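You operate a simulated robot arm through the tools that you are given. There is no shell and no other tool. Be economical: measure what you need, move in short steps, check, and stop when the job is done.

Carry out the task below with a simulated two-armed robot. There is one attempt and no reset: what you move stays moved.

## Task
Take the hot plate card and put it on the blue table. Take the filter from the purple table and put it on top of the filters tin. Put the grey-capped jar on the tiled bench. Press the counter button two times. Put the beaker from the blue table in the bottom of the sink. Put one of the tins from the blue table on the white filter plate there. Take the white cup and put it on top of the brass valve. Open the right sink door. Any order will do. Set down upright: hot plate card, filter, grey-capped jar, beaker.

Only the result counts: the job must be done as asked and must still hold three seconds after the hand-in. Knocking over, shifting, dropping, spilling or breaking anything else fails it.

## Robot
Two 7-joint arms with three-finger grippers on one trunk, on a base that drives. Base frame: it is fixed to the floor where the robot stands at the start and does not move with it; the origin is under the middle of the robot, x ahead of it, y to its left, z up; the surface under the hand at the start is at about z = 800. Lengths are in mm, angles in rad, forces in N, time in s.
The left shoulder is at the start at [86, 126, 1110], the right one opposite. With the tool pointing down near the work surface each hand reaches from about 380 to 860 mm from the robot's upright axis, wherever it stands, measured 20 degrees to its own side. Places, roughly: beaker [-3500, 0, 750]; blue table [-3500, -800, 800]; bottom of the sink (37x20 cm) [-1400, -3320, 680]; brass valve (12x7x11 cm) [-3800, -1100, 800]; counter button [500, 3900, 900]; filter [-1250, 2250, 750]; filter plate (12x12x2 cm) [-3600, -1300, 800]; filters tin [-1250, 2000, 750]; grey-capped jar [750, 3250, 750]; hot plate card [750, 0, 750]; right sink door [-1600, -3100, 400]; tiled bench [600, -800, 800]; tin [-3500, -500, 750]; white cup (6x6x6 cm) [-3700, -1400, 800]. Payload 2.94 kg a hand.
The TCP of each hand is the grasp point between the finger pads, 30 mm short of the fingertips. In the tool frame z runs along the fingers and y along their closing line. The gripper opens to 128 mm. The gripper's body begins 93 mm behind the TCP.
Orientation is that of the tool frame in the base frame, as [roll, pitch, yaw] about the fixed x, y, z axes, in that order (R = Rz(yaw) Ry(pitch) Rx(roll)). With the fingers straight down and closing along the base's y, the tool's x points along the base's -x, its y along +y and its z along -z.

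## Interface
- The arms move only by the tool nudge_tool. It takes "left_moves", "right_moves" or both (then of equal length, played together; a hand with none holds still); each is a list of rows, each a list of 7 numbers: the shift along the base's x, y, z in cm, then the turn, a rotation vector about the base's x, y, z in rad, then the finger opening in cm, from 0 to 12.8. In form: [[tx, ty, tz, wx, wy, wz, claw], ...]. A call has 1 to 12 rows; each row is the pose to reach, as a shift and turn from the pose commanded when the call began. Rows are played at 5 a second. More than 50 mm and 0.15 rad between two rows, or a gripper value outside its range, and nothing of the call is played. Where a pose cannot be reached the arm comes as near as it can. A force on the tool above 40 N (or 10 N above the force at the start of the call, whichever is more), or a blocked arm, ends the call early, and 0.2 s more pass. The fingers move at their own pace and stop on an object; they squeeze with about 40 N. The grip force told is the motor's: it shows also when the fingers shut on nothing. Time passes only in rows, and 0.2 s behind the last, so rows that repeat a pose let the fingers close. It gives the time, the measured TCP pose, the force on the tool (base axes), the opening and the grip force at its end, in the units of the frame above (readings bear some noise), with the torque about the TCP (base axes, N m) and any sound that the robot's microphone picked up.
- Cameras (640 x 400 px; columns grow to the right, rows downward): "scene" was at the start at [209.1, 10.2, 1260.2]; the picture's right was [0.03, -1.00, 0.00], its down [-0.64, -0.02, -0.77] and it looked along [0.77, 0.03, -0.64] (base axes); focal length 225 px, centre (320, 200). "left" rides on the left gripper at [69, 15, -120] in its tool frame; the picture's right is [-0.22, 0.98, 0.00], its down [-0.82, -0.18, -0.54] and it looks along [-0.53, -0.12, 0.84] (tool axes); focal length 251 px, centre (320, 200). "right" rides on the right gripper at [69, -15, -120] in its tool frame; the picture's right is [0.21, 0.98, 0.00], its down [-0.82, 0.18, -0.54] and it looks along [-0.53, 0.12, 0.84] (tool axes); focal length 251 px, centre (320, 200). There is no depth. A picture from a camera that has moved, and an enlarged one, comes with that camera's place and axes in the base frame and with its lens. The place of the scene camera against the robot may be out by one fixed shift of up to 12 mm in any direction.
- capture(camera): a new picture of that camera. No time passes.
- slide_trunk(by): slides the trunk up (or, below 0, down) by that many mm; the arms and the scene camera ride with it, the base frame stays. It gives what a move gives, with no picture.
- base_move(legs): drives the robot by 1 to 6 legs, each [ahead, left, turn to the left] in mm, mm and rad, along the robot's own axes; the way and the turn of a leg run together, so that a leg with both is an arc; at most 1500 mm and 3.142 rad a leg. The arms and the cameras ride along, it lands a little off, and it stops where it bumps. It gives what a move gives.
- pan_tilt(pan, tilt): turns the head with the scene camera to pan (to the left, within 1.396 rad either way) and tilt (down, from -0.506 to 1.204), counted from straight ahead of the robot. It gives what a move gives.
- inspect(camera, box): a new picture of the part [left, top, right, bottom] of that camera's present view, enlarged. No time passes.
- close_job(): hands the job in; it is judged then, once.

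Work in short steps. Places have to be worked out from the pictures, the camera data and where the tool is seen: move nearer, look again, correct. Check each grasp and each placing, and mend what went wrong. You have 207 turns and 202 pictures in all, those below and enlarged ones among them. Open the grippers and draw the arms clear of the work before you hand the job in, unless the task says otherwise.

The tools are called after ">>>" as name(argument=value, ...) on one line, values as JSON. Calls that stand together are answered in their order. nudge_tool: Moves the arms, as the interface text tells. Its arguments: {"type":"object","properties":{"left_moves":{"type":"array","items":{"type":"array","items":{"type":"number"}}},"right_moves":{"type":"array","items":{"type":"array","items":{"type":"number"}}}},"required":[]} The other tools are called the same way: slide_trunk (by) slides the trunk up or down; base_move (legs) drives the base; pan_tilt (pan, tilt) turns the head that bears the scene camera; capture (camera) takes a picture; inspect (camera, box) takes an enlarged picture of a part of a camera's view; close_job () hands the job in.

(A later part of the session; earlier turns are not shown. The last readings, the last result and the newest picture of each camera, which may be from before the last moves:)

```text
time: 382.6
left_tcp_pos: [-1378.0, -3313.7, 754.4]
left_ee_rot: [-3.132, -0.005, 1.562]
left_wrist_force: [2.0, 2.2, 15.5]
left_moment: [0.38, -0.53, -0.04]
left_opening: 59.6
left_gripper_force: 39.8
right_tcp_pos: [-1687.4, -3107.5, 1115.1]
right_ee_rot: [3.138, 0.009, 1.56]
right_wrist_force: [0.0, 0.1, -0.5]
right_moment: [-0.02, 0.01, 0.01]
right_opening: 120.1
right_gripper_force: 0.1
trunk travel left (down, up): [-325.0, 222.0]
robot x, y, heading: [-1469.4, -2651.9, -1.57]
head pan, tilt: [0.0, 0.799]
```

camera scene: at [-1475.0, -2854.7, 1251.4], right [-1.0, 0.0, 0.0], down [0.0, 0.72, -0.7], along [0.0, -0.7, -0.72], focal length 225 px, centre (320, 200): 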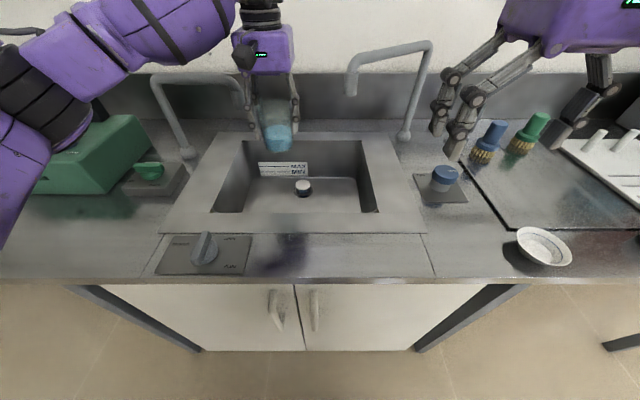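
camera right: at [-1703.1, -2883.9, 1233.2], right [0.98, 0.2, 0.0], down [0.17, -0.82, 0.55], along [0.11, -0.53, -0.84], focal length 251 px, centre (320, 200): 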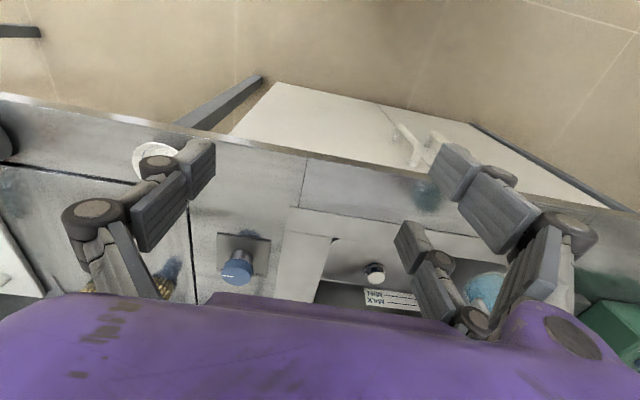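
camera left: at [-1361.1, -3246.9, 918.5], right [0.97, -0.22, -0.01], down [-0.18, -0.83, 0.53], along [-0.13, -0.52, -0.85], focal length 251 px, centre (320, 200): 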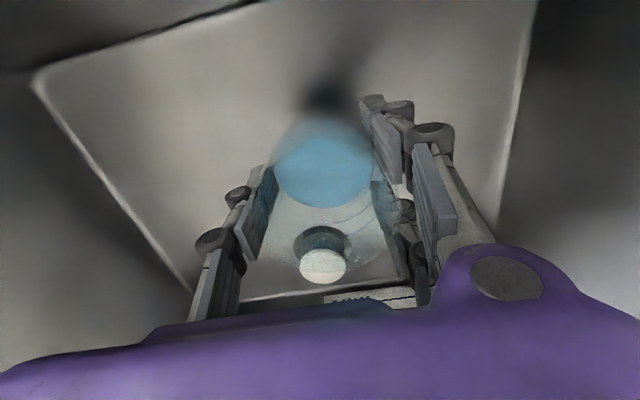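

Contact at 15 N on the sink bottom. I relieve, open gradually and lift straight up.

>>> nudge_tool(left_moves=[[0, 0, 0.3, 0, 0, 0, 6.2], [0, 0, 0.3, 0, 0, 0, 7], [0, 0, 0.3, 0, 0, 0, 8], [0, 0, 0.3, 0, 0, 0, 9.5], [0, 0, 0.3, 0, 0, 0, 9.5], [0, 0, 3, 0, 0, 0, 9.5], [0, 0, 6, 0, 0, 0, 9.5], [0, 0, 10, 0, 0, 0, 9.5], [0, 0, 14, 0, 0, 0, 9.5], [0, 0, 18, 0, 0, 0, 9.5], [0, 0, 22, 0, 0, 0, 9.5], [0, 0, 26, 0, 0, 0, 9.5]])

>>> capture(camera="left")

>>> capture(camera="scene")

```text
time: 385.2
left_tcp_pos: [-1379.8, -3313.3, 1011.4]
left_ee_rot: [-3.132, -0.01, 1.559]
left_wrist_force: [-0.3, 0.4, 0.0]
left_moment: [-0.02, -0.07, 0.0]
left_opening: 94.8
left_gripper_force: 0.0
right_tcp_pos: [-1689.7, -3109.7, 1113.4]
right_ee_rot: [3.139, 0.007, 1.561]
right_wrist_force: [0.3, 0.9, 0.1]
right_moment: [0.01, -0.03, 0.04]
right_opening: 120.1
right_gripper_force: 0.2
trunk travel left (down, up): [-325.0, 222.0]
robot x, y, heading: [-1470.9, -2649.8, -1.577]
head pan, tilt: [0.0, 0.799]
```

```text
58 pictures are left
camera left: at [-1363.1, -3245.1, 1132.2], right [0.97, -0.22, -0.01], down [-0.18, -0.82, 0.53], along [-0.13, -0.52, -0.85], focal length 251 px, centre (320, 200)
```

left: 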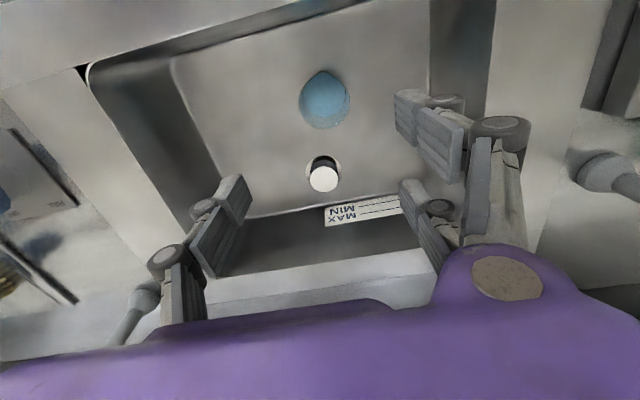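

```text
57 pictures are left
camera scene: at [-1475.3, -2853.8, 1251.5], right [-1.0, 0.0, 0.0], down [0.0, 0.72, -0.7], along [0.0, -0.7, -0.72], focal length 225 px, centre (320, 200)
```

scene: 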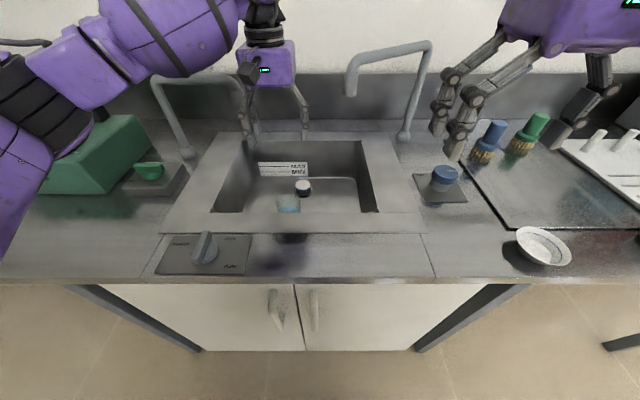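

The beaker stands upright in the sink. Now the right door: I back away from the bench, draw the left arm in and begin turning the right hand to point forward.

>>> base_move(legs=[[-260, 0, 0]])

>>> nudge_tool(left_moves=[[0, 2, 1, 0, 0, 0, 8], [0, 4, 2, 0, 0, 0, 6], [0, 6, 3, 0, 0, 0, 4], [0, 8, 4, 0, 0, 0, 2], [0, 10, 5, 0, 0, 0, 1], [0, 12, 6, 0, 0, 0, 1], [0, 14, 7, 0, 0, 0, 1], [0, 16, 8, 0, 0, 0, 1], [0, 18, 9, 0, 0, 0, 1], [0, 20, 10, 0, 0, 0, 1], [0, 22, 10, 0, 0, 0, 1]], right_moves=[[0, 0, 0, -0.143, 0, 0, 11], [0, 0, 0, -0.286, 0, 0, 10], [0, 0, 0, -0.428, 0, 0, 9], [0, 0, 0, -0.571, 0, 0, 8], [0, 0, 0, -0.714, 0, 0, 7], [0, 0, 0, -0.857, 0, 0, 7], [0, 0, 0, -1.0, 0, 0, 7], [0, 0, 0, -1.143, 0, 0, 7], [0, 0, 0, -1.286, 0, 0, 7], [0, 0, 0, -1.428, 0, 0, 7], [0, 0, 0, -1.57, 0, 0, 7]])

>>> pan_tilt(pan=-0.15, tilt=0.75)

>>> capture(camera="scene")

```text
time: 387.1
left_tcp_pos: [-1382.2, -3053.5, 1012.3]
left_ee_rot: [-3.133, -0.01, 1.557]
left_wrist_force: [-0.3, 0.2, 0.0]
left_moment: [-0.03, 0.04, 0.04]
left_opening: 94.7
left_gripper_force: 0.0
right_tcp_pos: [-1689.7, -2846.6, 1112.9]
right_ee_rot: [3.138, 0.006, 1.556]
right_wrist_force: [0.4, -0.2, 0.3]
right_moment: [-0.03, -0.01, 0.02]
right_opening: 119.8
right_gripper_force: 0.1
trunk travel left (down, up): [-325.0, 222.0]
robot x, y, heading: [-1471.1, -2390.0, -1.579]
head pan, tilt: [0.0, 0.799]
```

```text
time: 389.5
left_tcp_pos: [-1385.5, -2830.0, 1111.7]
left_ee_rot: [-3.134, -0.007, 1.555]
left_wrist_force: [-1.3, 1.6, 0.9]
left_moment: [-0.11, -0.13, 0.04]
left_opening: 10.0
left_gripper_force: 0.2
right_tcp_pos: [-1750.1, -2972.2, 1178.3]
right_ee_rot: [1.841, 1.555, 0.247]
right_wrist_force: [1.2, -1.0, -2.8]
right_moment: [-0.26, 0.01, -0.1]
right_opening: 69.9
right_gripper_force: 0.1
right hand out of reach, approached as far as the arm can: row 5, 6, 7, 8, 9, 10, 11
trunk travel left (down, up): [-325.0, 222.0]
robot x, y, heading: [-1468.7, -2388.9, -1.577]
head pan, tilt: [0.0, 0.799]
```

```text
time: 390.2
left_tcp_pos: [-1382.4, -2834.2, 1110.0]
left_ee_rot: [-3.132, -0.01, 1.557]
left_wrist_force: [0.4, -1.4, -0.7]
left_moment: [-0.01, -0.01, -0.02]
left_opening: 9.9
left_gripper_force: 0.1
right_tcp_pos: [-1745.5, -2975.6, 1179.0]
right_ee_rot: [2.155, 1.561, 0.558]
right_wrist_force: [0.0, 0.6, -0.4]
right_moment: [0.0, -0.02, -0.01]
right_opening: 70.0
right_gripper_force: 0.1
trunk travel left (down, up): [-325.0, 222.0]
robot x, y, heading: [-1467.1, -2387.7, -1.578]
head pan, tilt: [-0.15, 0.75]
```

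```text
56 pictures are left
camera scene: at [-1487.1, -2594.4, 1255.4], right [-0.99, 0.16, 0.0], down [0.11, 0.67, -0.73], along [-0.11, -0.72, -0.68], focal length 225 px, centre (320, 200)
```

scene: 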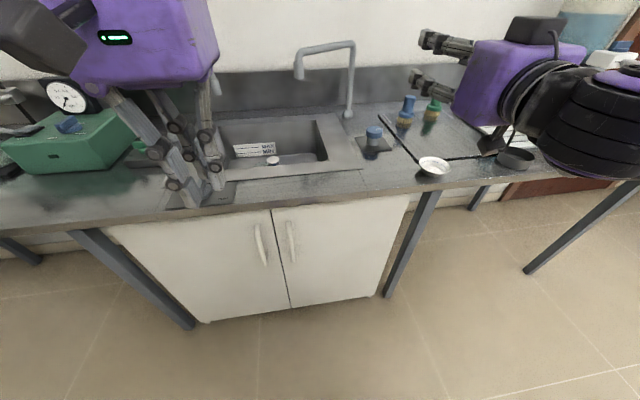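

The right hand now points forward. I back off 110 mm, slide 260 left, and lower the trunk so that the hand comes to handle height (handle near x −1458, z 510–737).

>>> base_move(legs=[[-110, 0, 0], [0, 260, 0]])

>>> slide_trunk(by=-320)

>>> pan_tilt(pan=-0.25, tilt=0.45)

>>> capture(camera="scene")

>>> capture(camera="right")

```text
time: 393.9
left_tcp_pos: [-1120.4, -2722.0, 1111.1]
left_ee_rot: [-3.131, -0.01, 1.559]
left_wrist_force: [0.2, -0.2, 0.5]
left_moment: [0.0, 0.0, 0.03]
left_opening: 10.1
left_gripper_force: 0.1
right_tcp_pos: [-1467.7, -2873.9, 1170.4]
right_ee_rot: [2.379, 1.546, 0.817]
right_wrist_force: [-1.0, -0.5, -0.3]
right_moment: [-0.03, -0.01, -0.01]
right_opening: 69.8
right_gripper_force: 0.0
trunk travel left (down, up): [-325.0, 222.0]
robot x, y, heading: [-1209.5, -2278.7, -1.573]
head pan, tilt: [-0.15, 0.75]
```

```text
time: 397.1
left_tcp_pos: [-1122.0, -2722.4, 790.4]
left_ee_rot: [-3.132, -0.009, 1.558]
left_wrist_force: [-0.2, 0.3, 0.2]
left_moment: [0.0, 0.03, 0.02]
left_opening: 10.3
left_gripper_force: 0.0
right_tcp_pos: [-1468.5, -2952.7, 732.1]
right_ee_rot: [3.063, 1.313, 1.5]
right_wrist_force: [1.5, -0.5, -0.2]
right_moment: [0.0, -0.01, -0.02]
right_opening: 69.8
right_gripper_force: 0.0
trunk travel left (down, up): [-5.0, 542.0]
robot x, y, heading: [-1205.4, -2282.7, -1.576]
head pan, tilt: [-0.15, 0.75]
```

```text
time: 397.9
left_tcp_pos: [-1121.7, -2723.0, 791.8]
left_ee_rot: [-3.133, -0.01, 1.557]
left_wrist_force: [0.3, 0.0, -0.7]
left_moment: [0.02, -0.02, 0.02]
left_opening: 9.9
left_gripper_force: 0.0
right_tcp_pos: [-1467.8, -2952.4, 731.2]
right_ee_rot: [3.062, 1.314, 1.503]
right_wrist_force: [-0.3, -0.2, -0.3]
right_moment: [-0.02, 0.0, 0.02]
right_opening: 69.9
right_gripper_force: 0.2
trunk travel left (down, up): [-5.0, 542.0]
robot x, y, heading: [-1208.4, -2277.4, -1.578]
head pan, tilt: [-0.25, 0.45]
```

```text
55 pictures are left
camera scene: at [-1237.7, -2592.4, 950.3], right [-0.97, 0.25, 0.0], down [0.11, 0.42, -0.9], along [-0.23, -0.87, -0.44], focal length 225 px, centre (320, 200)
```

scene: 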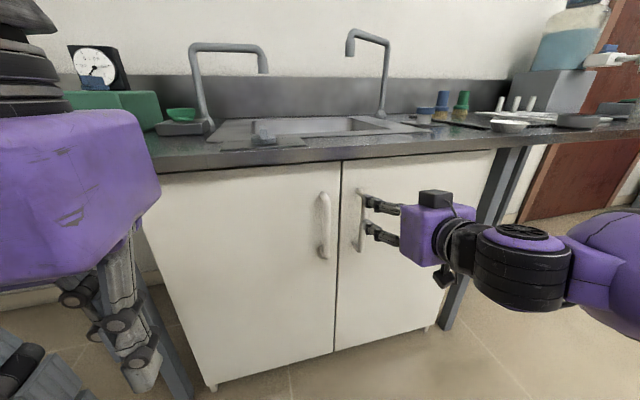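

```text
54 pictures are left
camera right: at [-1483.3, -2817.6, 695.9], right [0.98, 0.06, -0.19], down [0.16, 0.32, 0.93], along [0.12, -0.95, 0.3], focal length 251 px, centre (320, 200)
```

right: 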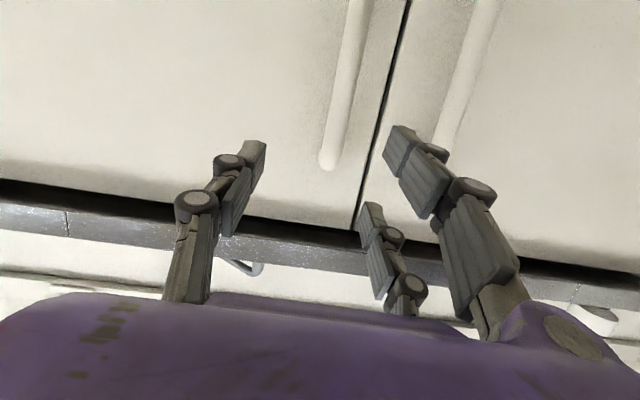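

The hand is near the handle: right door bar at x ≈ −1454, top z ≈ 736. I level the hand, lower it to z ≈ 640 and align in x before reaching forward.

>>> nudge_tool(right_moves=[[0.7, 0, -3, -0.13, 0, 0, 7], [1.4, 0, -6, -0.25, 0, 0, 7], [1.4, 0, -9, -0.25, 0, 0, 7]])

>>> capture(camera="right")

>>> inspect(camera="scene", box=[290, 160, 480, 300])

```text
time: 398.9
left_tcp_pos: [-1122.4, -2722.6, 790.5]
left_ee_rot: [-3.131, -0.01, 1.559]
left_wrist_force: [-1.0, -0.4, 0.9]
left_moment: [-0.01, 0.0, 0.01]
left_opening: 10.1
left_gripper_force: 0.0
right_tcp_pos: [-1493.6, -2957.0, 697.7]
right_ee_rot: [-1.439, 1.333, -2.939]
right_wrist_force: [0.4, 0.0, 0.0]
right_moment: [-0.05, 0.0, -0.02]
right_opening: 70.2
right_gripper_force: 0.1
right hand out of reach, approached as far as the arm can: row 1, 2, 3
trunk travel left (down, up): [-5.0, 542.0]
robot x, y, heading: [-1209.0, -2279.0, -1.577]
head pan, tilt: [-0.25, 0.45]
stopped in row 3 (right hand): the arm was blocked; the commanded pose is now the measured one
```

```text
53 pictures are left
camera right: at [-1532.7, -2840.4, 630.3], right [0.9, 0.05, -0.44], down [0.32, 0.59, 0.74], along [0.3, -0.81, 0.51], focal length 251 px, centre (320, 200)
```

right: 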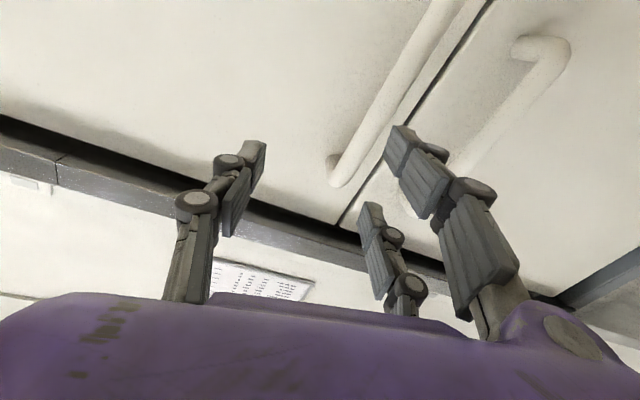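

```text
2.86 times, centred on (385, 230) of scene
camera zoom: at [-1237.8, -2592.3, 950.4], right [-0.97, 0.25, 0.0], down [0.11, 0.42, -0.9], along [-0.23, -0.87, -0.44], focal length 643 px, centre (134, 114)
```

zoom: 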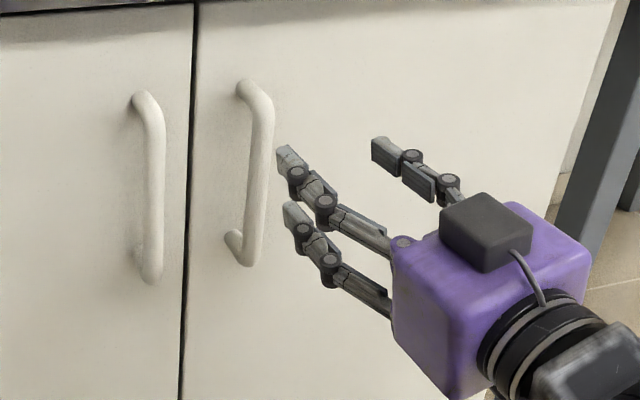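

The level pose hit a joint limit and rolled the wrist. I'll instead use a hand pitched about 40° below level, which the arm reached easily before: undo the roll, pitch down, and draw back a bit.

>>> nudge_tool(right_moves=[[0.5, 0.6, 0, 0.13, -0.047, -0.015, 7], [1, 1.2, 0, 0.26, -0.093, -0.03, 7], [1.5, 1.8, 0, 0.39, -0.14, -0.046, 7], [2, 2.4, 0, 0.52, -0.186, -0.061, 7], [2.6, 3, 0, 0.65, -0.233, -0.076, 7]])

>>> capture(camera="right")

>>> capture(camera="scene")

```text
time: 400.1
left_tcp_pos: [-1120.8, -2722.6, 789.7]
left_ee_rot: [-3.13, -0.013, 1.559]
left_wrist_force: [-0.1, -0.3, -0.1]
left_moment: [0.02, 0.02, -0.03]
left_opening: 10.3
left_gripper_force: 0.1
right_tcp_pos: [-1466.0, -2926.1, 696.0]
right_ee_rot: [3.06, 0.963, 1.555]
right_wrist_force: [0.9, 0.1, 0.0]
right_moment: [0.03, 0.02, -0.03]
right_opening: 69.9
right_gripper_force: 0.1
right hand out of reach, approached as far as the arm can: row 2
trunk travel left (down, up): [-5.0, 542.0]
robot x, y, heading: [-1206.7, -2281.3, -1.581]
head pan, tilt: [-0.25, 0.45]
```

```text
51 pictures are left
camera right: at [-1488.9, -2788.8, 707.7], right [0.98, 0.17, -0.13], down [0.14, -0.02, 0.99], along [0.17, -0.98, -0.04], focal length 251 px, centre (320, 200)
```

right: 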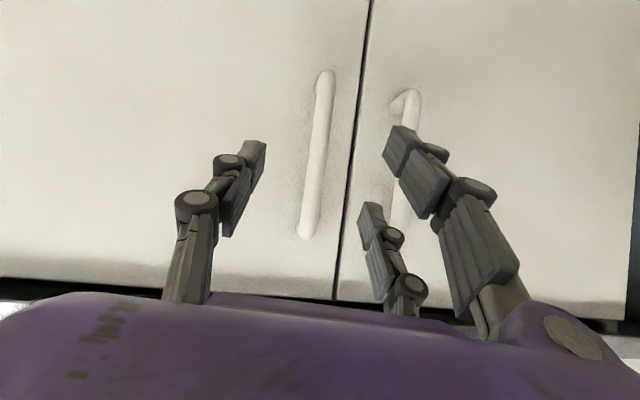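

```text
50 pictures are left
camera scene: at [-1237.4, -2592.6, 950.3], right [-0.97, 0.25, 0.0], down [0.11, 0.42, -0.9], along [-0.23, -0.87, -0.44], focal length 225 px, centre (320, 200)
```

scene: 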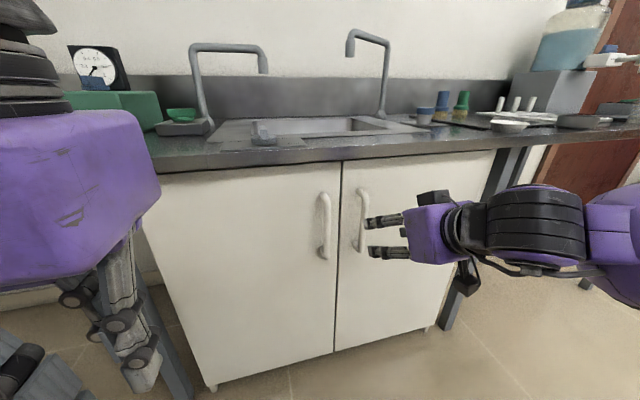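

Good pose, 35° below level. The bar's middle is at (-1455, ≈-3040, 648). I advance most of the way with the fingers straddling it and look.

>>> nudge_tool(right_moves=[[0.4, -3, -1.6, 0, 0, 0, 7], [0.8, -6, -3.2, 0, 0, 0, 7], [1.1, -8.5, -4.8, 0, 0, 0, 7]])

>>> capture(camera="right")

>>> inspect(camera="scene", box=[290, 160, 480, 300])

```text
time: 400.9
left_tcp_pos: [-1120.7, -2723.5, 790.6]
left_ee_rot: [-3.13, -0.009, 1.557]
left_wrist_force: [-0.5, -0.5, -1.0]
left_moment: [0.02, -0.04, -0.01]
left_opening: 10.2
left_gripper_force: 0.1
right_tcp_pos: [-1457.4, -3012.9, 646.3]
right_ee_rot: [3.06, 0.963, 1.555]
right_wrist_force: [0.2, 0.1, -0.4]
right_moment: [-0.01, 0.01, -0.03]
right_opening: 70.0
right_gripper_force: 0.0
trunk travel left (down, up): [-5.0, 542.0]
robot x, y, heading: [-1208.5, -2276.6, -1.571]
head pan, tilt: [-0.25, 0.45]
```

```text
49 pictures are left
camera right: at [-1478.7, -2875.2, 657.9], right [0.98, 0.17, -0.13], down [0.14, -0.02, 0.99], along [0.17, -0.98, -0.04], focal length 251 px, centre (320, 200)
```

right: 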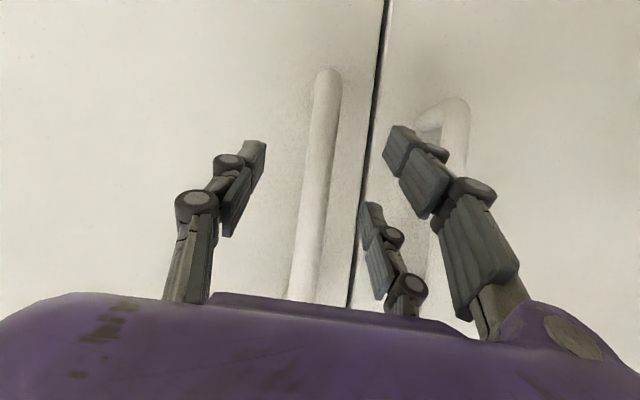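

```text
2.86 times, centred on (385, 230) of scene
camera zoom: at [-1237.8, -2592.8, 950.2], right [-0.97, 0.25, 0.0], down [0.11, 0.42, -0.9], along [-0.23, -0.87, -0.44], focal length 643 px, centre (134, 114)
```

zoom: 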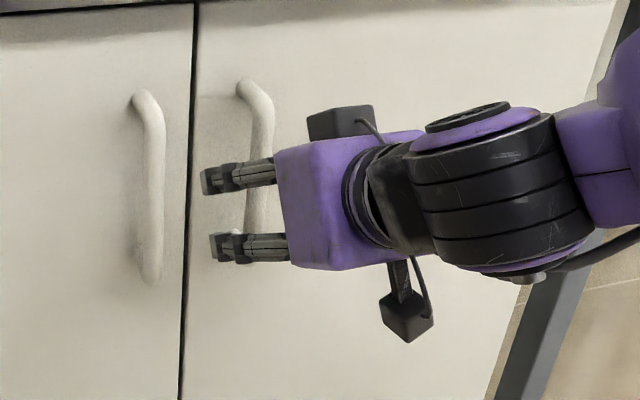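

Aligned on the bar. I advance 28 mm more and close.

>>> nudge_tool(right_moves=[[0.1, -1.5, 0, 0, 0, 0, 7], [0.1, -2.8, 0, 0, 0, 0, 7], [0.1, -2.8, 0, 0, 0, 0, 4], [0.1, -2.8, 0, 0, 0, 0, 1], [0.1, -2.8, 0, 0, 0, 0, 0], [0.1, -2.8, 0, 0, 0, 0, 0]])

>>> capture(camera="right")

```text
time: 401.8
left_tcp_pos: [-1120.1, -2720.6, 792.9]
left_ee_rot: [-3.132, -0.006, 1.559]
left_wrist_force: [-0.2, 0.1, 0.4]
left_moment: [-0.06, -0.01, -0.02]
left_opening: 9.9
left_gripper_force: 0.0
right_tcp_pos: [-1448.2, -3033.2, 646.2]
right_ee_rot: [3.058, 0.957, 1.574]
right_wrist_force: [4.0, 9.9, -1.0]
right_moment: [-0.51, 0.64, -0.67]
right_opening: 33.5
right_gripper_force: 17.1
trunk travel left (down, up): [-5.0, 542.0]
robot x, y, heading: [-1210.3, -2280.4, -1.572]
head pan, tilt: [-0.25, 0.45]
stopped in row 4 (right hand): the force on the tool passed its limit at 45 N (the readings are from after the stop); the commanded pose is now the measured one
```

```text
47 pictures are left
camera right: at [-1472.8, -2895.4, 658.5], right [0.97, 0.19, -0.13], down [0.14, -0.02, 0.99], along [0.19, -0.98, -0.05], focal length 251 px, centre (320, 200)
```

right: 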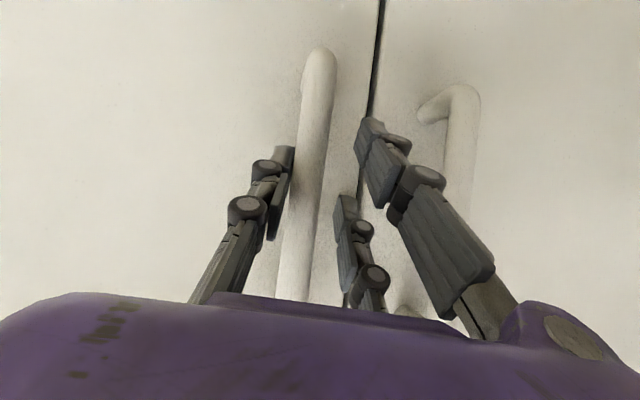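

The single finger met the bar first and the force limit stopped it. I shift 6 mm toward −x, ease back 5 mm, and close on.

>>> nudge_tool(right_moves=[[-0.4, 0.4, 0, 0, 0, 0, 3.8], [-0.9, 0.5, 0, 0, 0, 0, 3.2], [-0.9, 0.5, 0, 0, 0, 0, 2.6], [-0.9, 0.5, 0, 0, 0, 0, 2.0], [-0.9, 0.5, 0, 0, 0, 0, 1.4], [-0.9, 0.5, 0, 0, 0, 0, 0.8], [-0.9, 0.5, 0, 0, 0, 0, 0.8]])

>>> capture(camera="right")

```text
time: 403.4
left_tcp_pos: [-1119.4, -2721.6, 790.7]
left_ee_rot: [-3.131, -0.011, 1.559]
left_wrist_force: [-0.1, -0.1, -0.2]
left_moment: [0.0, 0.03, 0.05]
left_opening: 10.3
left_gripper_force: 0.0
right_tcp_pos: [-1456.1, -3031.5, 645.1]
right_ee_rot: [3.054, 0.956, 1.567]
right_wrist_force: [11.5, 0.3, -6.0]
right_moment: [-0.56, 0.22, 0.06]
right_opening: 18.8
right_gripper_force: 41.7
trunk travel left (down, up): [-5.0, 542.0]
robot x, y, heading: [-1209.8, -2279.3, -1.579]
head pan, tilt: [-0.25, 0.45]
```

```text
46 pictures are left
camera right: at [-1481.1, -2893.8, 656.9], right [0.97, 0.19, -0.13], down [0.13, -0.02, 0.99], along [0.18, -0.98, -0.05], focal length 251 px, centre (320, 200)
```

right: 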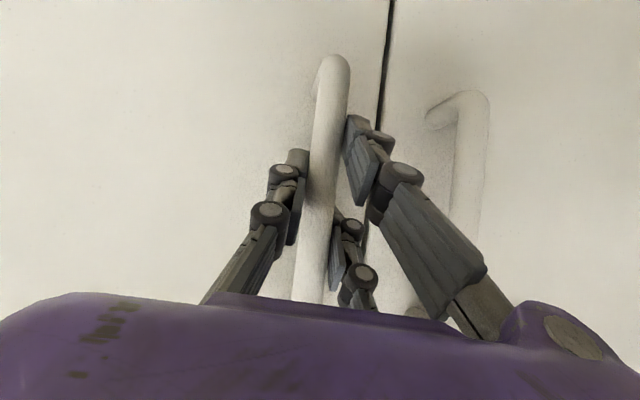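

The bar is gripped (19 mm, 42 N). The hinge is near (-1880, -3075), radius about 426 mm. I pull along that arc, first a small step.

>>> nudge_tool(right_moves=[[-0.2, 2.1, 0, 0, 0, 0.05, 0.5], [-0.6, 4.2, 0, 0, 0, 0.1, 0.5], [-1.1, 6.3, 0, 0, 0, 0.15, 0.5]])

>>> capture(camera="scene")

```text
time: 404.2
left_tcp_pos: [-1120.5, -2723.4, 790.4]
left_ee_rot: [-3.131, -0.011, 1.559]
left_wrist_force: [0.7, -0.3, -0.4]
left_moment: [-0.01, 0.05, -0.03]
left_opening: 9.9
left_gripper_force: 0.0
right_tcp_pos: [-1470.2, -2968.4, 645.8]
right_ee_rot: [3.056, 0.952, 1.711]
right_wrist_force: [6.3, 2.8, -8.6]
right_moment: [-0.95, -0.33, -0.07]
right_opening: 19.2
right_gripper_force: 41.7
trunk travel left (down, up): [-5.0, 542.0]
robot x, y, heading: [-1205.2, -2276.8, -1.572]
head pan, tilt: [-0.25, 0.45]
```

```text
45 pictures are left
camera scene: at [-1237.2, -2591.9, 950.3], right [-0.97, 0.25, 0.0], down [0.11, 0.42, -0.9], along [-0.23, -0.87, -0.44], focal length 225 px, centre (320, 200)
```

scene: 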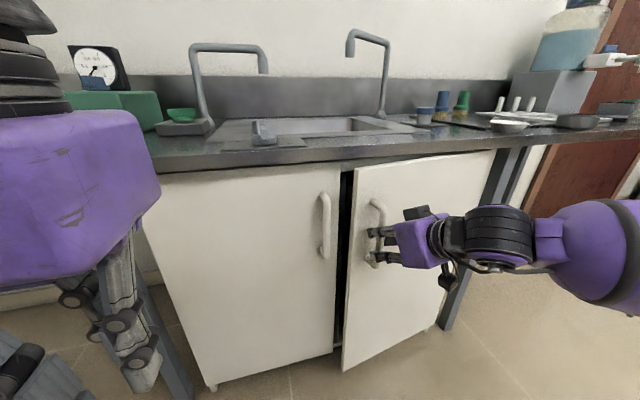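

The door follows. I continue along the arc to about 0.65 rad.

>>> nudge_tool(right_moves=[[-0.55, 2.05, 0, 0, 0, 0.05, 0.5], [-1.24, 4.07, 0, 0, 0, 0.1, 0.5], [-2.0, 6.05, 0, 0, 0, 0.15, 0.5], [-2.87, 8.0, 0, 0, 0, 0.2, 0.5], [-3.84, 9.9, 0, 0, 0, 0.25, 0.5], [-4.89, 11.75, 0, 0, 0, 0.3, 0.5], [-6.05, 13.55, 0, 0, 0, 0.35, 0.5], [-7.27, 15.28, 0, 0, 0, 0.4, 0.5], [-8.6, 16.95, 0, 0, 0, 0.45, 0.5], [-9.99, 18.55, 0, 0, 0, 0.5, 0.5]])

>>> capture(camera="scene")

```text
time: 405.8
left_tcp_pos: [-1122.5, -2722.0, 791.1]
left_ee_rot: [-3.133, -0.009, 1.559]
left_wrist_force: [-0.1, -0.1, -1.0]
left_moment: [-0.04, -0.02, -0.04]
left_opening: 10.0
left_gripper_force: 0.1
right_tcp_pos: [-1520.7, -2860.0, 665.2]
right_ee_rot: [3.103, 0.999, 2.024]
right_wrist_force: [-12.0, -7.6, -6.6]
right_moment: [0.96, 0.4, 0.16]
right_opening: 17.9
right_gripper_force: 42.3
right hand out of reach, approached as far as the arm can: row 6, 7
trunk travel left (down, up): [-5.0, 542.0]
robot x, y, heading: [-1212.4, -2274.5, -1.579]
head pan, tilt: [-0.25, 0.45]
stopped in row 7 (right hand): the force on the tool passed its limit at 90 N (the readings are from after the stop); the commanded pose is now the measured one
```

```text
44 pictures are left
camera scene: at [-1238.6, -2592.1, 950.2], right [-0.97, 0.25, 0.0], down [0.11, 0.42, -0.9], along [-0.23, -0.87, -0.44], focal length 225 px, centre (320, 200)
```

scene: 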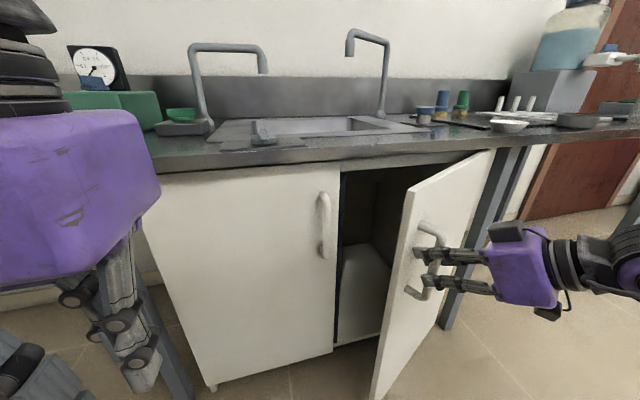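

The door stands about 30° open and the arm is at its limit there. I open the fingers and back the base away along the hand's axis to free the handle.

>>> nudge_tool(right_moves=[[0, 0, 0, 0, 0, 0, 4], [0, 0, 0, 0, 0, 0, 8], [0, 0, 0, 0, 0, 0, 11], [0, 0, 0, 0, 0, 0, 11]])

>>> base_move(legs=[[-150, -70, 0]])

>>> capture(camera="scene")

```text
time: 406.8
left_tcp_pos: [-1120.5, -2721.9, 791.9]
left_ee_rot: [-3.135, -0.011, 1.559]
left_wrist_force: [-0.4, 0.6, -0.6]
left_moment: [0.02, 0.04, -0.01]
left_opening: 9.6
left_gripper_force: 0.1
right_tcp_pos: [-1517.8, -2860.5, 667.9]
right_ee_rot: [3.105, 1.005, 2.031]
right_wrist_force: [0.3, 0.1, -0.1]
right_moment: [0.01, -0.01, 0.03]
right_opening: 109.9
right_gripper_force: 0.1
trunk travel left (down, up): [-5.0, 542.0]
robot x, y, heading: [-1209.7, -2281.9, -1.574]
head pan, tilt: [-0.25, 0.45]
```

```text
time: 408.2
left_tcp_pos: [-1191.3, -2576.0, 791.6]
left_ee_rot: [-3.132, -0.012, 1.558]
left_wrist_force: [0.5, 0.1, 0.2]
left_moment: [-0.02, -0.02, 0.02]
left_opening: 9.9
left_gripper_force: 0.1
right_tcp_pos: [-1588.7, -2713.3, 668.2]
right_ee_rot: [3.105, 1.004, 2.031]
right_wrist_force: [0.0, 0.2, -0.4]
right_moment: [0.02, -0.02, 0.02]
right_opening: 109.9
right_gripper_force: 0.1
trunk travel left (down, up): [-5.0, 542.0]
robot x, y, heading: [-1276.1, -2131.2, -1.572]
head pan, tilt: [-0.25, 0.45]
```

```text
43 pictures are left
camera scene: at [-1307.9, -2444.6, 950.4], right [-0.97, 0.25, 0.0], down [0.11, 0.42, -0.9], along [-0.23, -0.87, -0.43], focal length 225 px, centre (320, 200)
```

scene: 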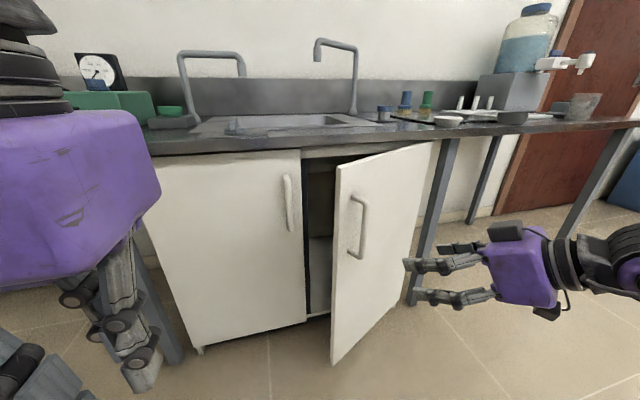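

The handle is free; the door is about 25° open. I'll sweep it wider from inside: turn the right hand to point slightly right, closed, and bring it to the inner side of the door's edge.

>>> nudge_tool(right_moves=[[0, 0, 0, 0, 0, -0.14, 8], [0, 0, -1, 0, 0, -0.28, 5], [0, 0, -2, 0, 0, -0.42, 2], [0, 0, -3, 0, 0, -0.56, 0], [0, 0, -3, 0, 0, -0.7, 0], [0, 0, -3, 0, 0, -0.84, 0]])

>>> capture(camera="scene")

```text
time: 409.6
left_tcp_pos: [-1191.3, -2574.6, 789.9]
left_ee_rot: [-3.132, -0.009, 1.559]
left_wrist_force: [-0.5, 0.2, -0.1]
left_moment: [-0.01, 0.0, -0.01]
left_opening: 9.8
left_gripper_force: 0.0
right_tcp_pos: [-1596.8, -2749.2, 631.0]
right_ee_rot: [3.105, 1.005, 1.185]
right_wrist_force: [0.2, 0.1, -1.1]
right_moment: [0.0, -0.04, -0.02]
right_opening: 0.0
right_gripper_force: 3.0
right hand out of reach, approached as far as the arm can: row 2, 3, 4, 5, 6
trunk travel left (down, up): [-5.0, 542.0]
robot x, y, heading: [-1277.2, -2131.1, -1.573]
head pan, tilt: [-0.25, 0.45]
```

```text
42 pictures are left
camera scene: at [-1307.5, -2445.3, 950.2], right [-0.97, 0.25, 0.0], down [0.11, 0.42, -0.9], along [-0.23, -0.87, -0.44], focal length 225 px, centre (320, 200)
```

scene: 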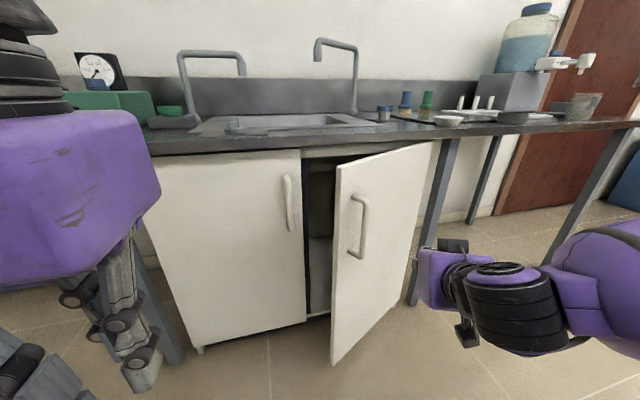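

I slide the base left and forward so the hand comes in front of the gap, inside of the door's edge.

>>> base_move(legs=[[0, 195, 0], [130, 0, 0]])

>>> capture(camera="scene")

>>> capture(camera="right")

```text
time: 412.8
left_tcp_pos: [-996.6, -2705.9, 791.1]
left_ee_rot: [-3.13, -0.012, 1.56]
left_wrist_force: [0.0, 0.0, 0.1]
left_moment: [0.0, 0.0, 0.01]
left_opening: 10.1
left_gripper_force: 0.1
right_tcp_pos: [-1401.3, -2877.5, 630.4]
right_ee_rot: [3.106, 1.005, 1.19]
right_wrist_force: [-0.2, -0.5, -0.4]
right_moment: [-0.02, -0.03, -0.04]
right_opening: 0.1
right_gripper_force: 3.9
trunk travel left (down, up): [-5.0, 542.0]
robot x, y, heading: [-1084.6, -2259.8, -1.576]
head pan, tilt: [-0.25, 0.45]
```

```text
41 pictures are left
camera scene: at [-1113.9, -2575.7, 950.2], right [-0.97, 0.25, 0.0], down [0.11, 0.42, -0.9], along [-0.23, -0.87, -0.44], focal length 225 px, centre (320, 200)
```

scene: 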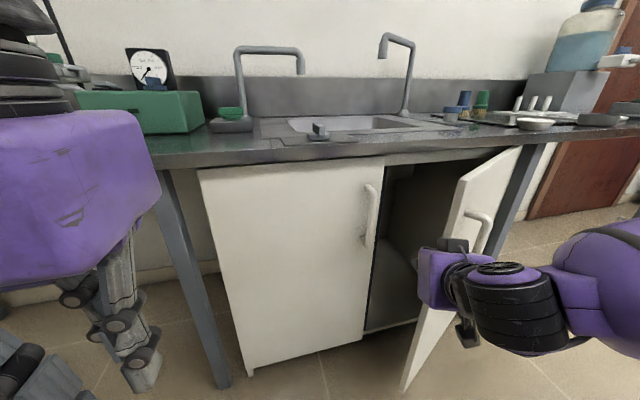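

```text
40 pictures are left
camera right: at [-1369.0, -2742.6, 636.7], right [0.96, -0.23, -0.16], down [0.16, -0.04, 0.99], along [-0.23, -0.97, 0.0], focal length 251 px, centre (320, 200)
```

right: 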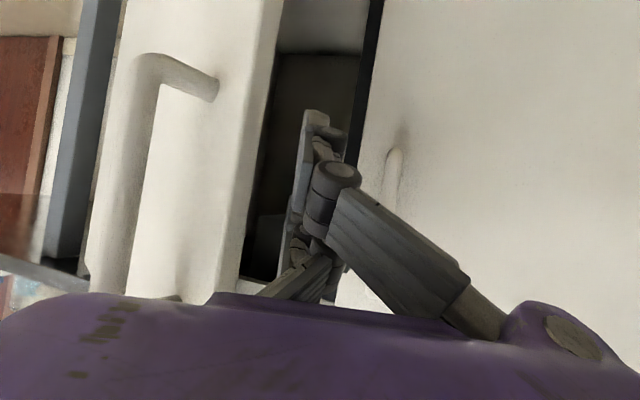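

The closed fingers face the gap squarely. I drive 105 mm ahead into it and look.

>>> base_move(legs=[[105, 0, 0]])

>>> capture(camera="right")

>>> capture(camera="scene")

```text
time: 414.0
left_tcp_pos: [-996.9, -2812.4, 790.4]
left_ee_rot: [-3.132, -0.011, 1.561]
left_wrist_force: [-0.6, 0.1, -0.7]
left_moment: [0.0, -0.02, -0.01]
left_opening: 9.8
left_gripper_force: 0.1
right_tcp_pos: [-1402.1, -2986.6, 630.5]
right_ee_rot: [3.104, 1.006, 1.192]
right_wrist_force: [0.8, -1.0, -0.2]
right_moment: [0.01, -0.02, -0.03]
right_opening: 0.3
right_gripper_force: 2.8
trunk travel left (down, up): [-5.0, 542.0]
robot x, y, heading: [-1085.9, -2365.6, -1.574]
head pan, tilt: [-0.25, 0.45]
```

```text
39 pictures are left
camera right: at [-1368.7, -2849.6, 636.6], right [0.96, -0.23, -0.16], down [0.16, -0.04, 0.99], along [-0.23, -0.97, 0.0], focal length 251 px, centre (320, 200)
```

right: 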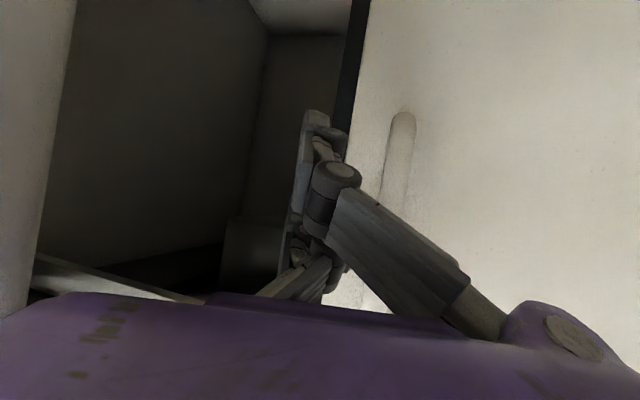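

```text
38 pictures are left
camera scene: at [-1113.8, -2682.5, 950.2], right [-0.97, 0.25, 0.0], down [0.11, 0.42, -0.9], along [-0.22, -0.87, -0.44], focal length 225 px, centre (320, 200)
```

scene: 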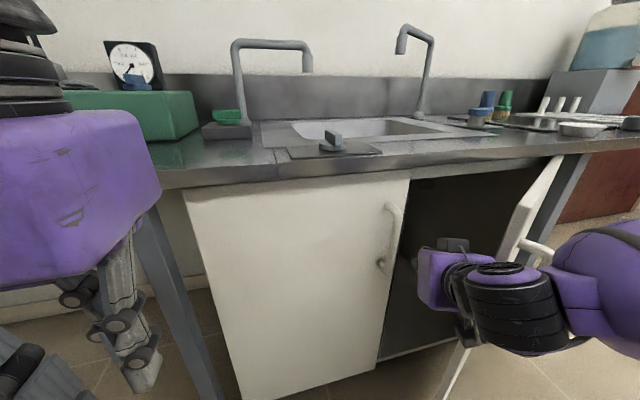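

The hand is inside the door now. I draw the base back and right so the hand hooks the door's inner face and swings it wider.

>>> base_move(legs=[[-60, -140, 0]])

>>> capture(camera="scene")

>>> capture(camera="right")

```text
time: 415.9
left_tcp_pos: [-1137.8, -2749.8, 790.9]
left_ee_rot: [-3.132, -0.01, 1.558]
left_wrist_force: [-0.9, -0.4, -0.5]
left_moment: [0.01, -0.01, -0.02]
left_opening: 9.8
left_gripper_force: 0.0
right_tcp_pos: [-1543.7, -2924.7, 631.5]
right_ee_rot: [3.104, 1.006, 1.192]
right_wrist_force: [-1.0, 0.4, 0.2]
right_moment: [0.02, -0.03, 0.01]
right_opening: 0.0
right_gripper_force: 2.7
trunk travel left (down, up): [-5.0, 542.0]
robot x, y, heading: [-1225.7, -2310.9, -1.572]
head pan, tilt: [-0.25, 0.45]
```

```text
37 pictures are left
camera scene: at [-1254.6, -2620.7, 950.4], right [-0.97, 0.25, 0.0], down [0.11, 0.42, -0.9], along [-0.23, -0.87, -0.44], focal length 225 px, centre (320, 200)
```

scene: 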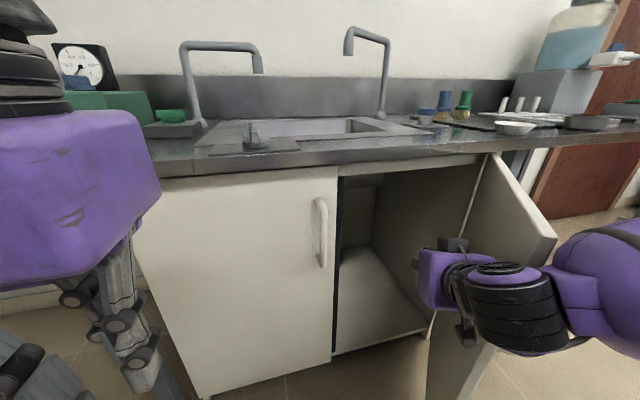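

```text
36 pictures are left
camera right: at [-1509.7, -2787.8, 636.9], right [0.96, -0.23, -0.16], down [0.16, -0.04, 0.99], along [-0.23, -0.97, 0.0], focal length 251 px, centre (320, 200)
```

right: 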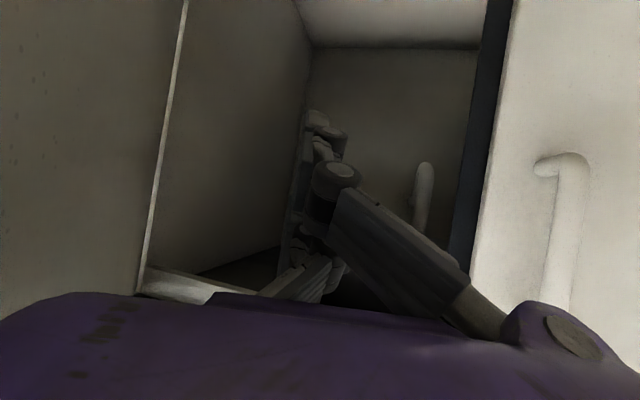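

The door is at about 47° now. I continue the sweep: back 60 and right 180.

>>> base_move(legs=[[-40, -110, 0], [-20, -90, 0]])

>>> capture(camera="scene")

```text
time: 416.9
left_tcp_pos: [-1165.1, -2740.3, 789.9]
left_ee_rot: [-3.133, -0.011, 1.561]
left_wrist_force: [0.5, -0.7, -0.3]
left_moment: [0.0, 0.03, 0.02]
left_opening: 10.3
left_gripper_force: 0.1
right_tcp_pos: [-1563.6, -2912.4, 629.7]
right_ee_rot: [3.089, 1.003, 1.188]
right_wrist_force: [10.6, -12.0, 3.8]
right_moment: [1.19, 0.51, -1.74]
right_opening: 0.2
right_gripper_force: 2.9
trunk travel left (down, up): [-5.0, 542.0]
robot x, y, heading: [-1251.2, -2296.4, -1.573]
head pan, tilt: [-0.25, 0.45]
stopped in leg 1: the robot was blocked; the commanded pose is now the measured one
```

```text
35 pictures are left
camera scene: at [-1281.1, -2610.2, 950.4], right [-0.97, 0.25, 0.0], down [0.11, 0.42, -0.9], along [-0.23, -0.87, -0.43], focal length 225 px, centre (320, 200)
```

scene: 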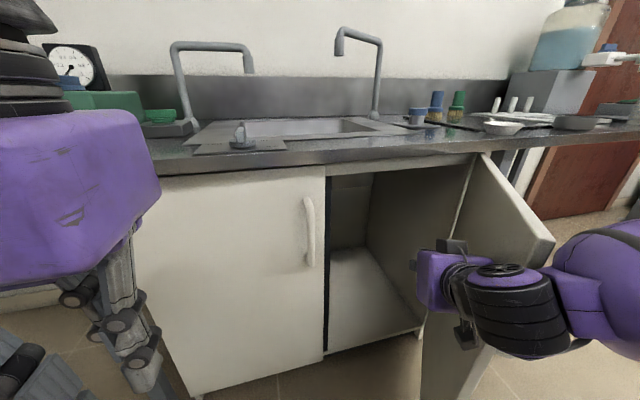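

The door edge is caught between hand and forearm at about 50°. I slide out to the left, then back, to free the right hand.

>>> base_move(legs=[[10, 200, 0], [-250, 0, 0]])

>>> capture(camera="scene")

```text
time: 420.7
left_tcp_pos: [-968.6, -2502.6, 790.1]
left_ee_rot: [-3.13, -0.009, 1.559]
left_wrist_force: [-0.6, 1.1, 0.1]
left_moment: [-0.01, 0.01, -0.01]
left_opening: 10.0
left_gripper_force: 0.0
right_tcp_pos: [-1368.2, -2674.7, 629.9]
right_ee_rot: [3.091, 1.0, 1.188]
right_wrist_force: [-0.1, 0.2, -0.7]
right_moment: [0.0, -0.01, -0.02]
right_opening: 0.0
right_gripper_force: 3.2
trunk travel left (down, up): [-5.0, 542.0]
robot x, y, heading: [-1056.6, -2058.1, -1.571]
head pan, tilt: [-0.25, 0.45]
```

```text
34 pictures are left
camera scene: at [-1085.3, -2372.8, 950.4], right [-0.97, 0.25, 0.0], down [0.11, 0.42, -0.9], along [-0.23, -0.87, -0.43], focal length 225 px, centre (320, 200)
```

scene: 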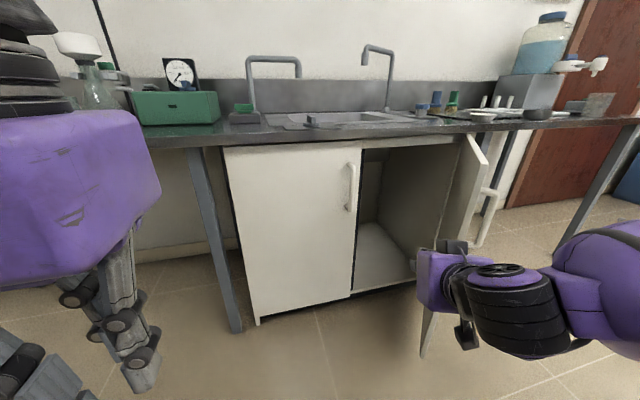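

Freed; the door holds at about 49°. To open it wider I face along −x and push its inner face with the left hand by driving. First I reposition and turn.

>>> base_move(legs=[[0, 257, 0], [290, 0, 0], [0, 0, -1.57], [0, 110, 0]])

>>> nudge_tool(left_moves=[[0, -3, -2, 0, 0, 0, 0], [0, -6, -4, 0, 0, 0, 0], [0, -9, -6, 0, 0, 0, 0], [0, -12, -8, 0, 0, 0, 0], [0, -15, -10, 0, 0, 0, 0], [0, -18, -12, 0, 0, 0, 0], [0, -21, -13, 0, 0, 0, 0], [0, -24, -14, 0, 0, 0, 0]])

>>> pan_tilt(pan=0.3, tilt=0.4)

>>> capture(camera="scene")

```text
time: 422.0
left_tcp_pos: [-912.6, -2502.0, 791.1]
left_ee_rot: [-3.133, -0.01, 1.576]
left_wrist_force: [-0.2, 0.4, 0.4]
left_moment: [0.03, 0.03, 0.01]
left_opening: 10.2
left_gripper_force: 0.0
right_tcp_pos: [-1309.0, -2679.9, 629.4]
right_ee_rot: [3.082, 0.998, 1.198]
right_wrist_force: [-0.1, -0.5, 0.8]
right_moment: [0.03, 0.0, -0.01]
right_opening: 0.2
right_gripper_force: 2.3
trunk travel left (down, up): [-5.0, 542.0]
robot x, y, heading: [-1007.6, -2061.4, -1.558]
head pan, tilt: [-0.25, 0.45]
stopped in leg 1: the robot was blocked; the commanded pose is now the measured one
```

```text
time: 423.8
left_tcp_pos: [-913.3, -2742.8, 651.5]
left_ee_rot: [-3.139, -0.01, 1.573]
left_wrist_force: [-0.1, -0.7, -0.3]
left_moment: [0.02, -0.02, -0.04]
left_opening: 0.0
left_gripper_force: 2.7
right_tcp_pos: [-1310.9, -2679.4, 628.3]
right_ee_rot: [3.078, 0.998, 1.193]
right_wrist_force: [0.2, -0.5, -0.6]
right_moment: [0.0, 0.0, -0.01]
right_opening: 0.1
right_gripper_force: 2.9
trunk travel left (down, up): [-5.0, 542.0]
robot x, y, heading: [-1003.9, -2062.6, -1.565]
head pan, tilt: [-0.25, 0.45]
```

```text
time: 424.8
left_tcp_pos: [-913.3, -2741.1, 652.2]
left_ee_rot: [-3.138, -0.011, 1.571]
left_wrist_force: [-0.9, -0.5, -0.1]
left_moment: [0.01, 0.01, -0.02]
left_opening: 0.0
left_gripper_force: 3.0
right_tcp_pos: [-1310.4, -2679.8, 628.3]
right_ee_rot: [3.077, 0.996, 1.19]
right_wrist_force: [-0.1, -0.1, 0.0]
right_moment: [0.03, 0.07, -0.02]
right_opening: 0.0
right_gripper_force: 2.9
trunk travel left (down, up): [-5.0, 542.0]
robot x, y, heading: [-1005.5, -2060.8, -1.564]
head pan, tilt: [0.3, 0.4]
```

```text
33 pictures are left
camera scene: at [-984.4, -2372.9, 955.3], right [-0.95, -0.3, -0.01], down [-0.11, 0.37, -0.92], along [0.28, -0.88, -0.39], focal length 225 px, centre (320, 200)
```

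scene: 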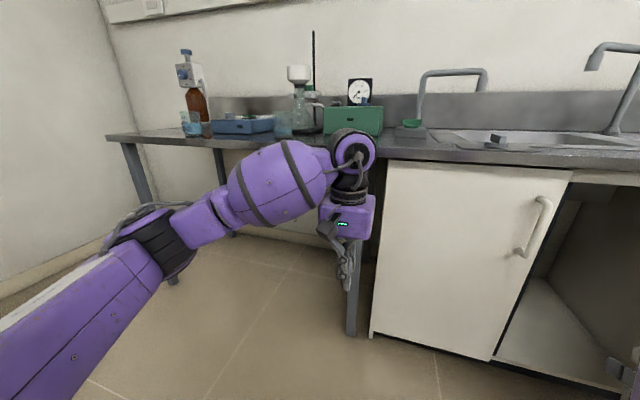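

The base was blocked on the left. I look left/back to see what it touched.

>>> pan_tilt(pan=1.39, tilt=0.35)

>>> capture(camera="scene")

```text
time: 426.1
left_tcp_pos: [-916.1, -2742.7, 651.6]
left_ee_rot: [-3.139, -0.01, 1.576]
left_wrist_force: [-0.1, 0.4, 0.6]
left_moment: [-0.03, 0.0, 0.02]
left_opening: 0.0
left_gripper_force: 3.0
right_tcp_pos: [-1310.3, -2679.7, 628.0]
right_ee_rot: [3.077, 0.998, 1.192]
right_wrist_force: [-0.5, 0.7, -0.4]
right_moment: [-0.03, 0.01, 0.01]
right_opening: 0.4
right_gripper_force: 3.5
trunk travel left (down, up): [-5.0, 542.0]
robot x, y, heading: [-1005.4, -2059.7, -1.56]
head pan, tilt: [1.389, 0.351]
```

```text
32 pictures are left
camera scene: at [-920.8, -2300.7, 960.3], right [-0.17, -0.99, 0.0], down [-0.33, 0.06, -0.94], along [0.93, -0.16, -0.34], focal length 225 px, centre (320, 200)
```

scene: 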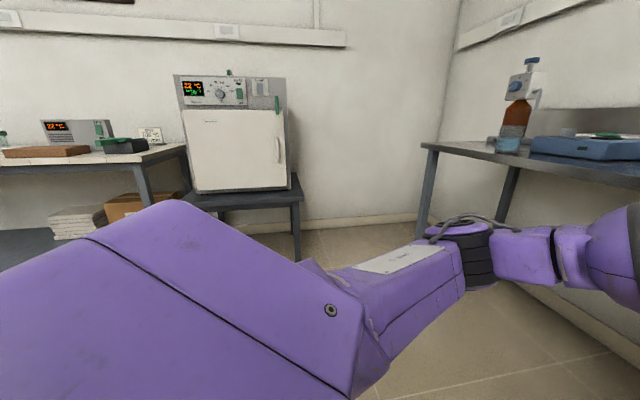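

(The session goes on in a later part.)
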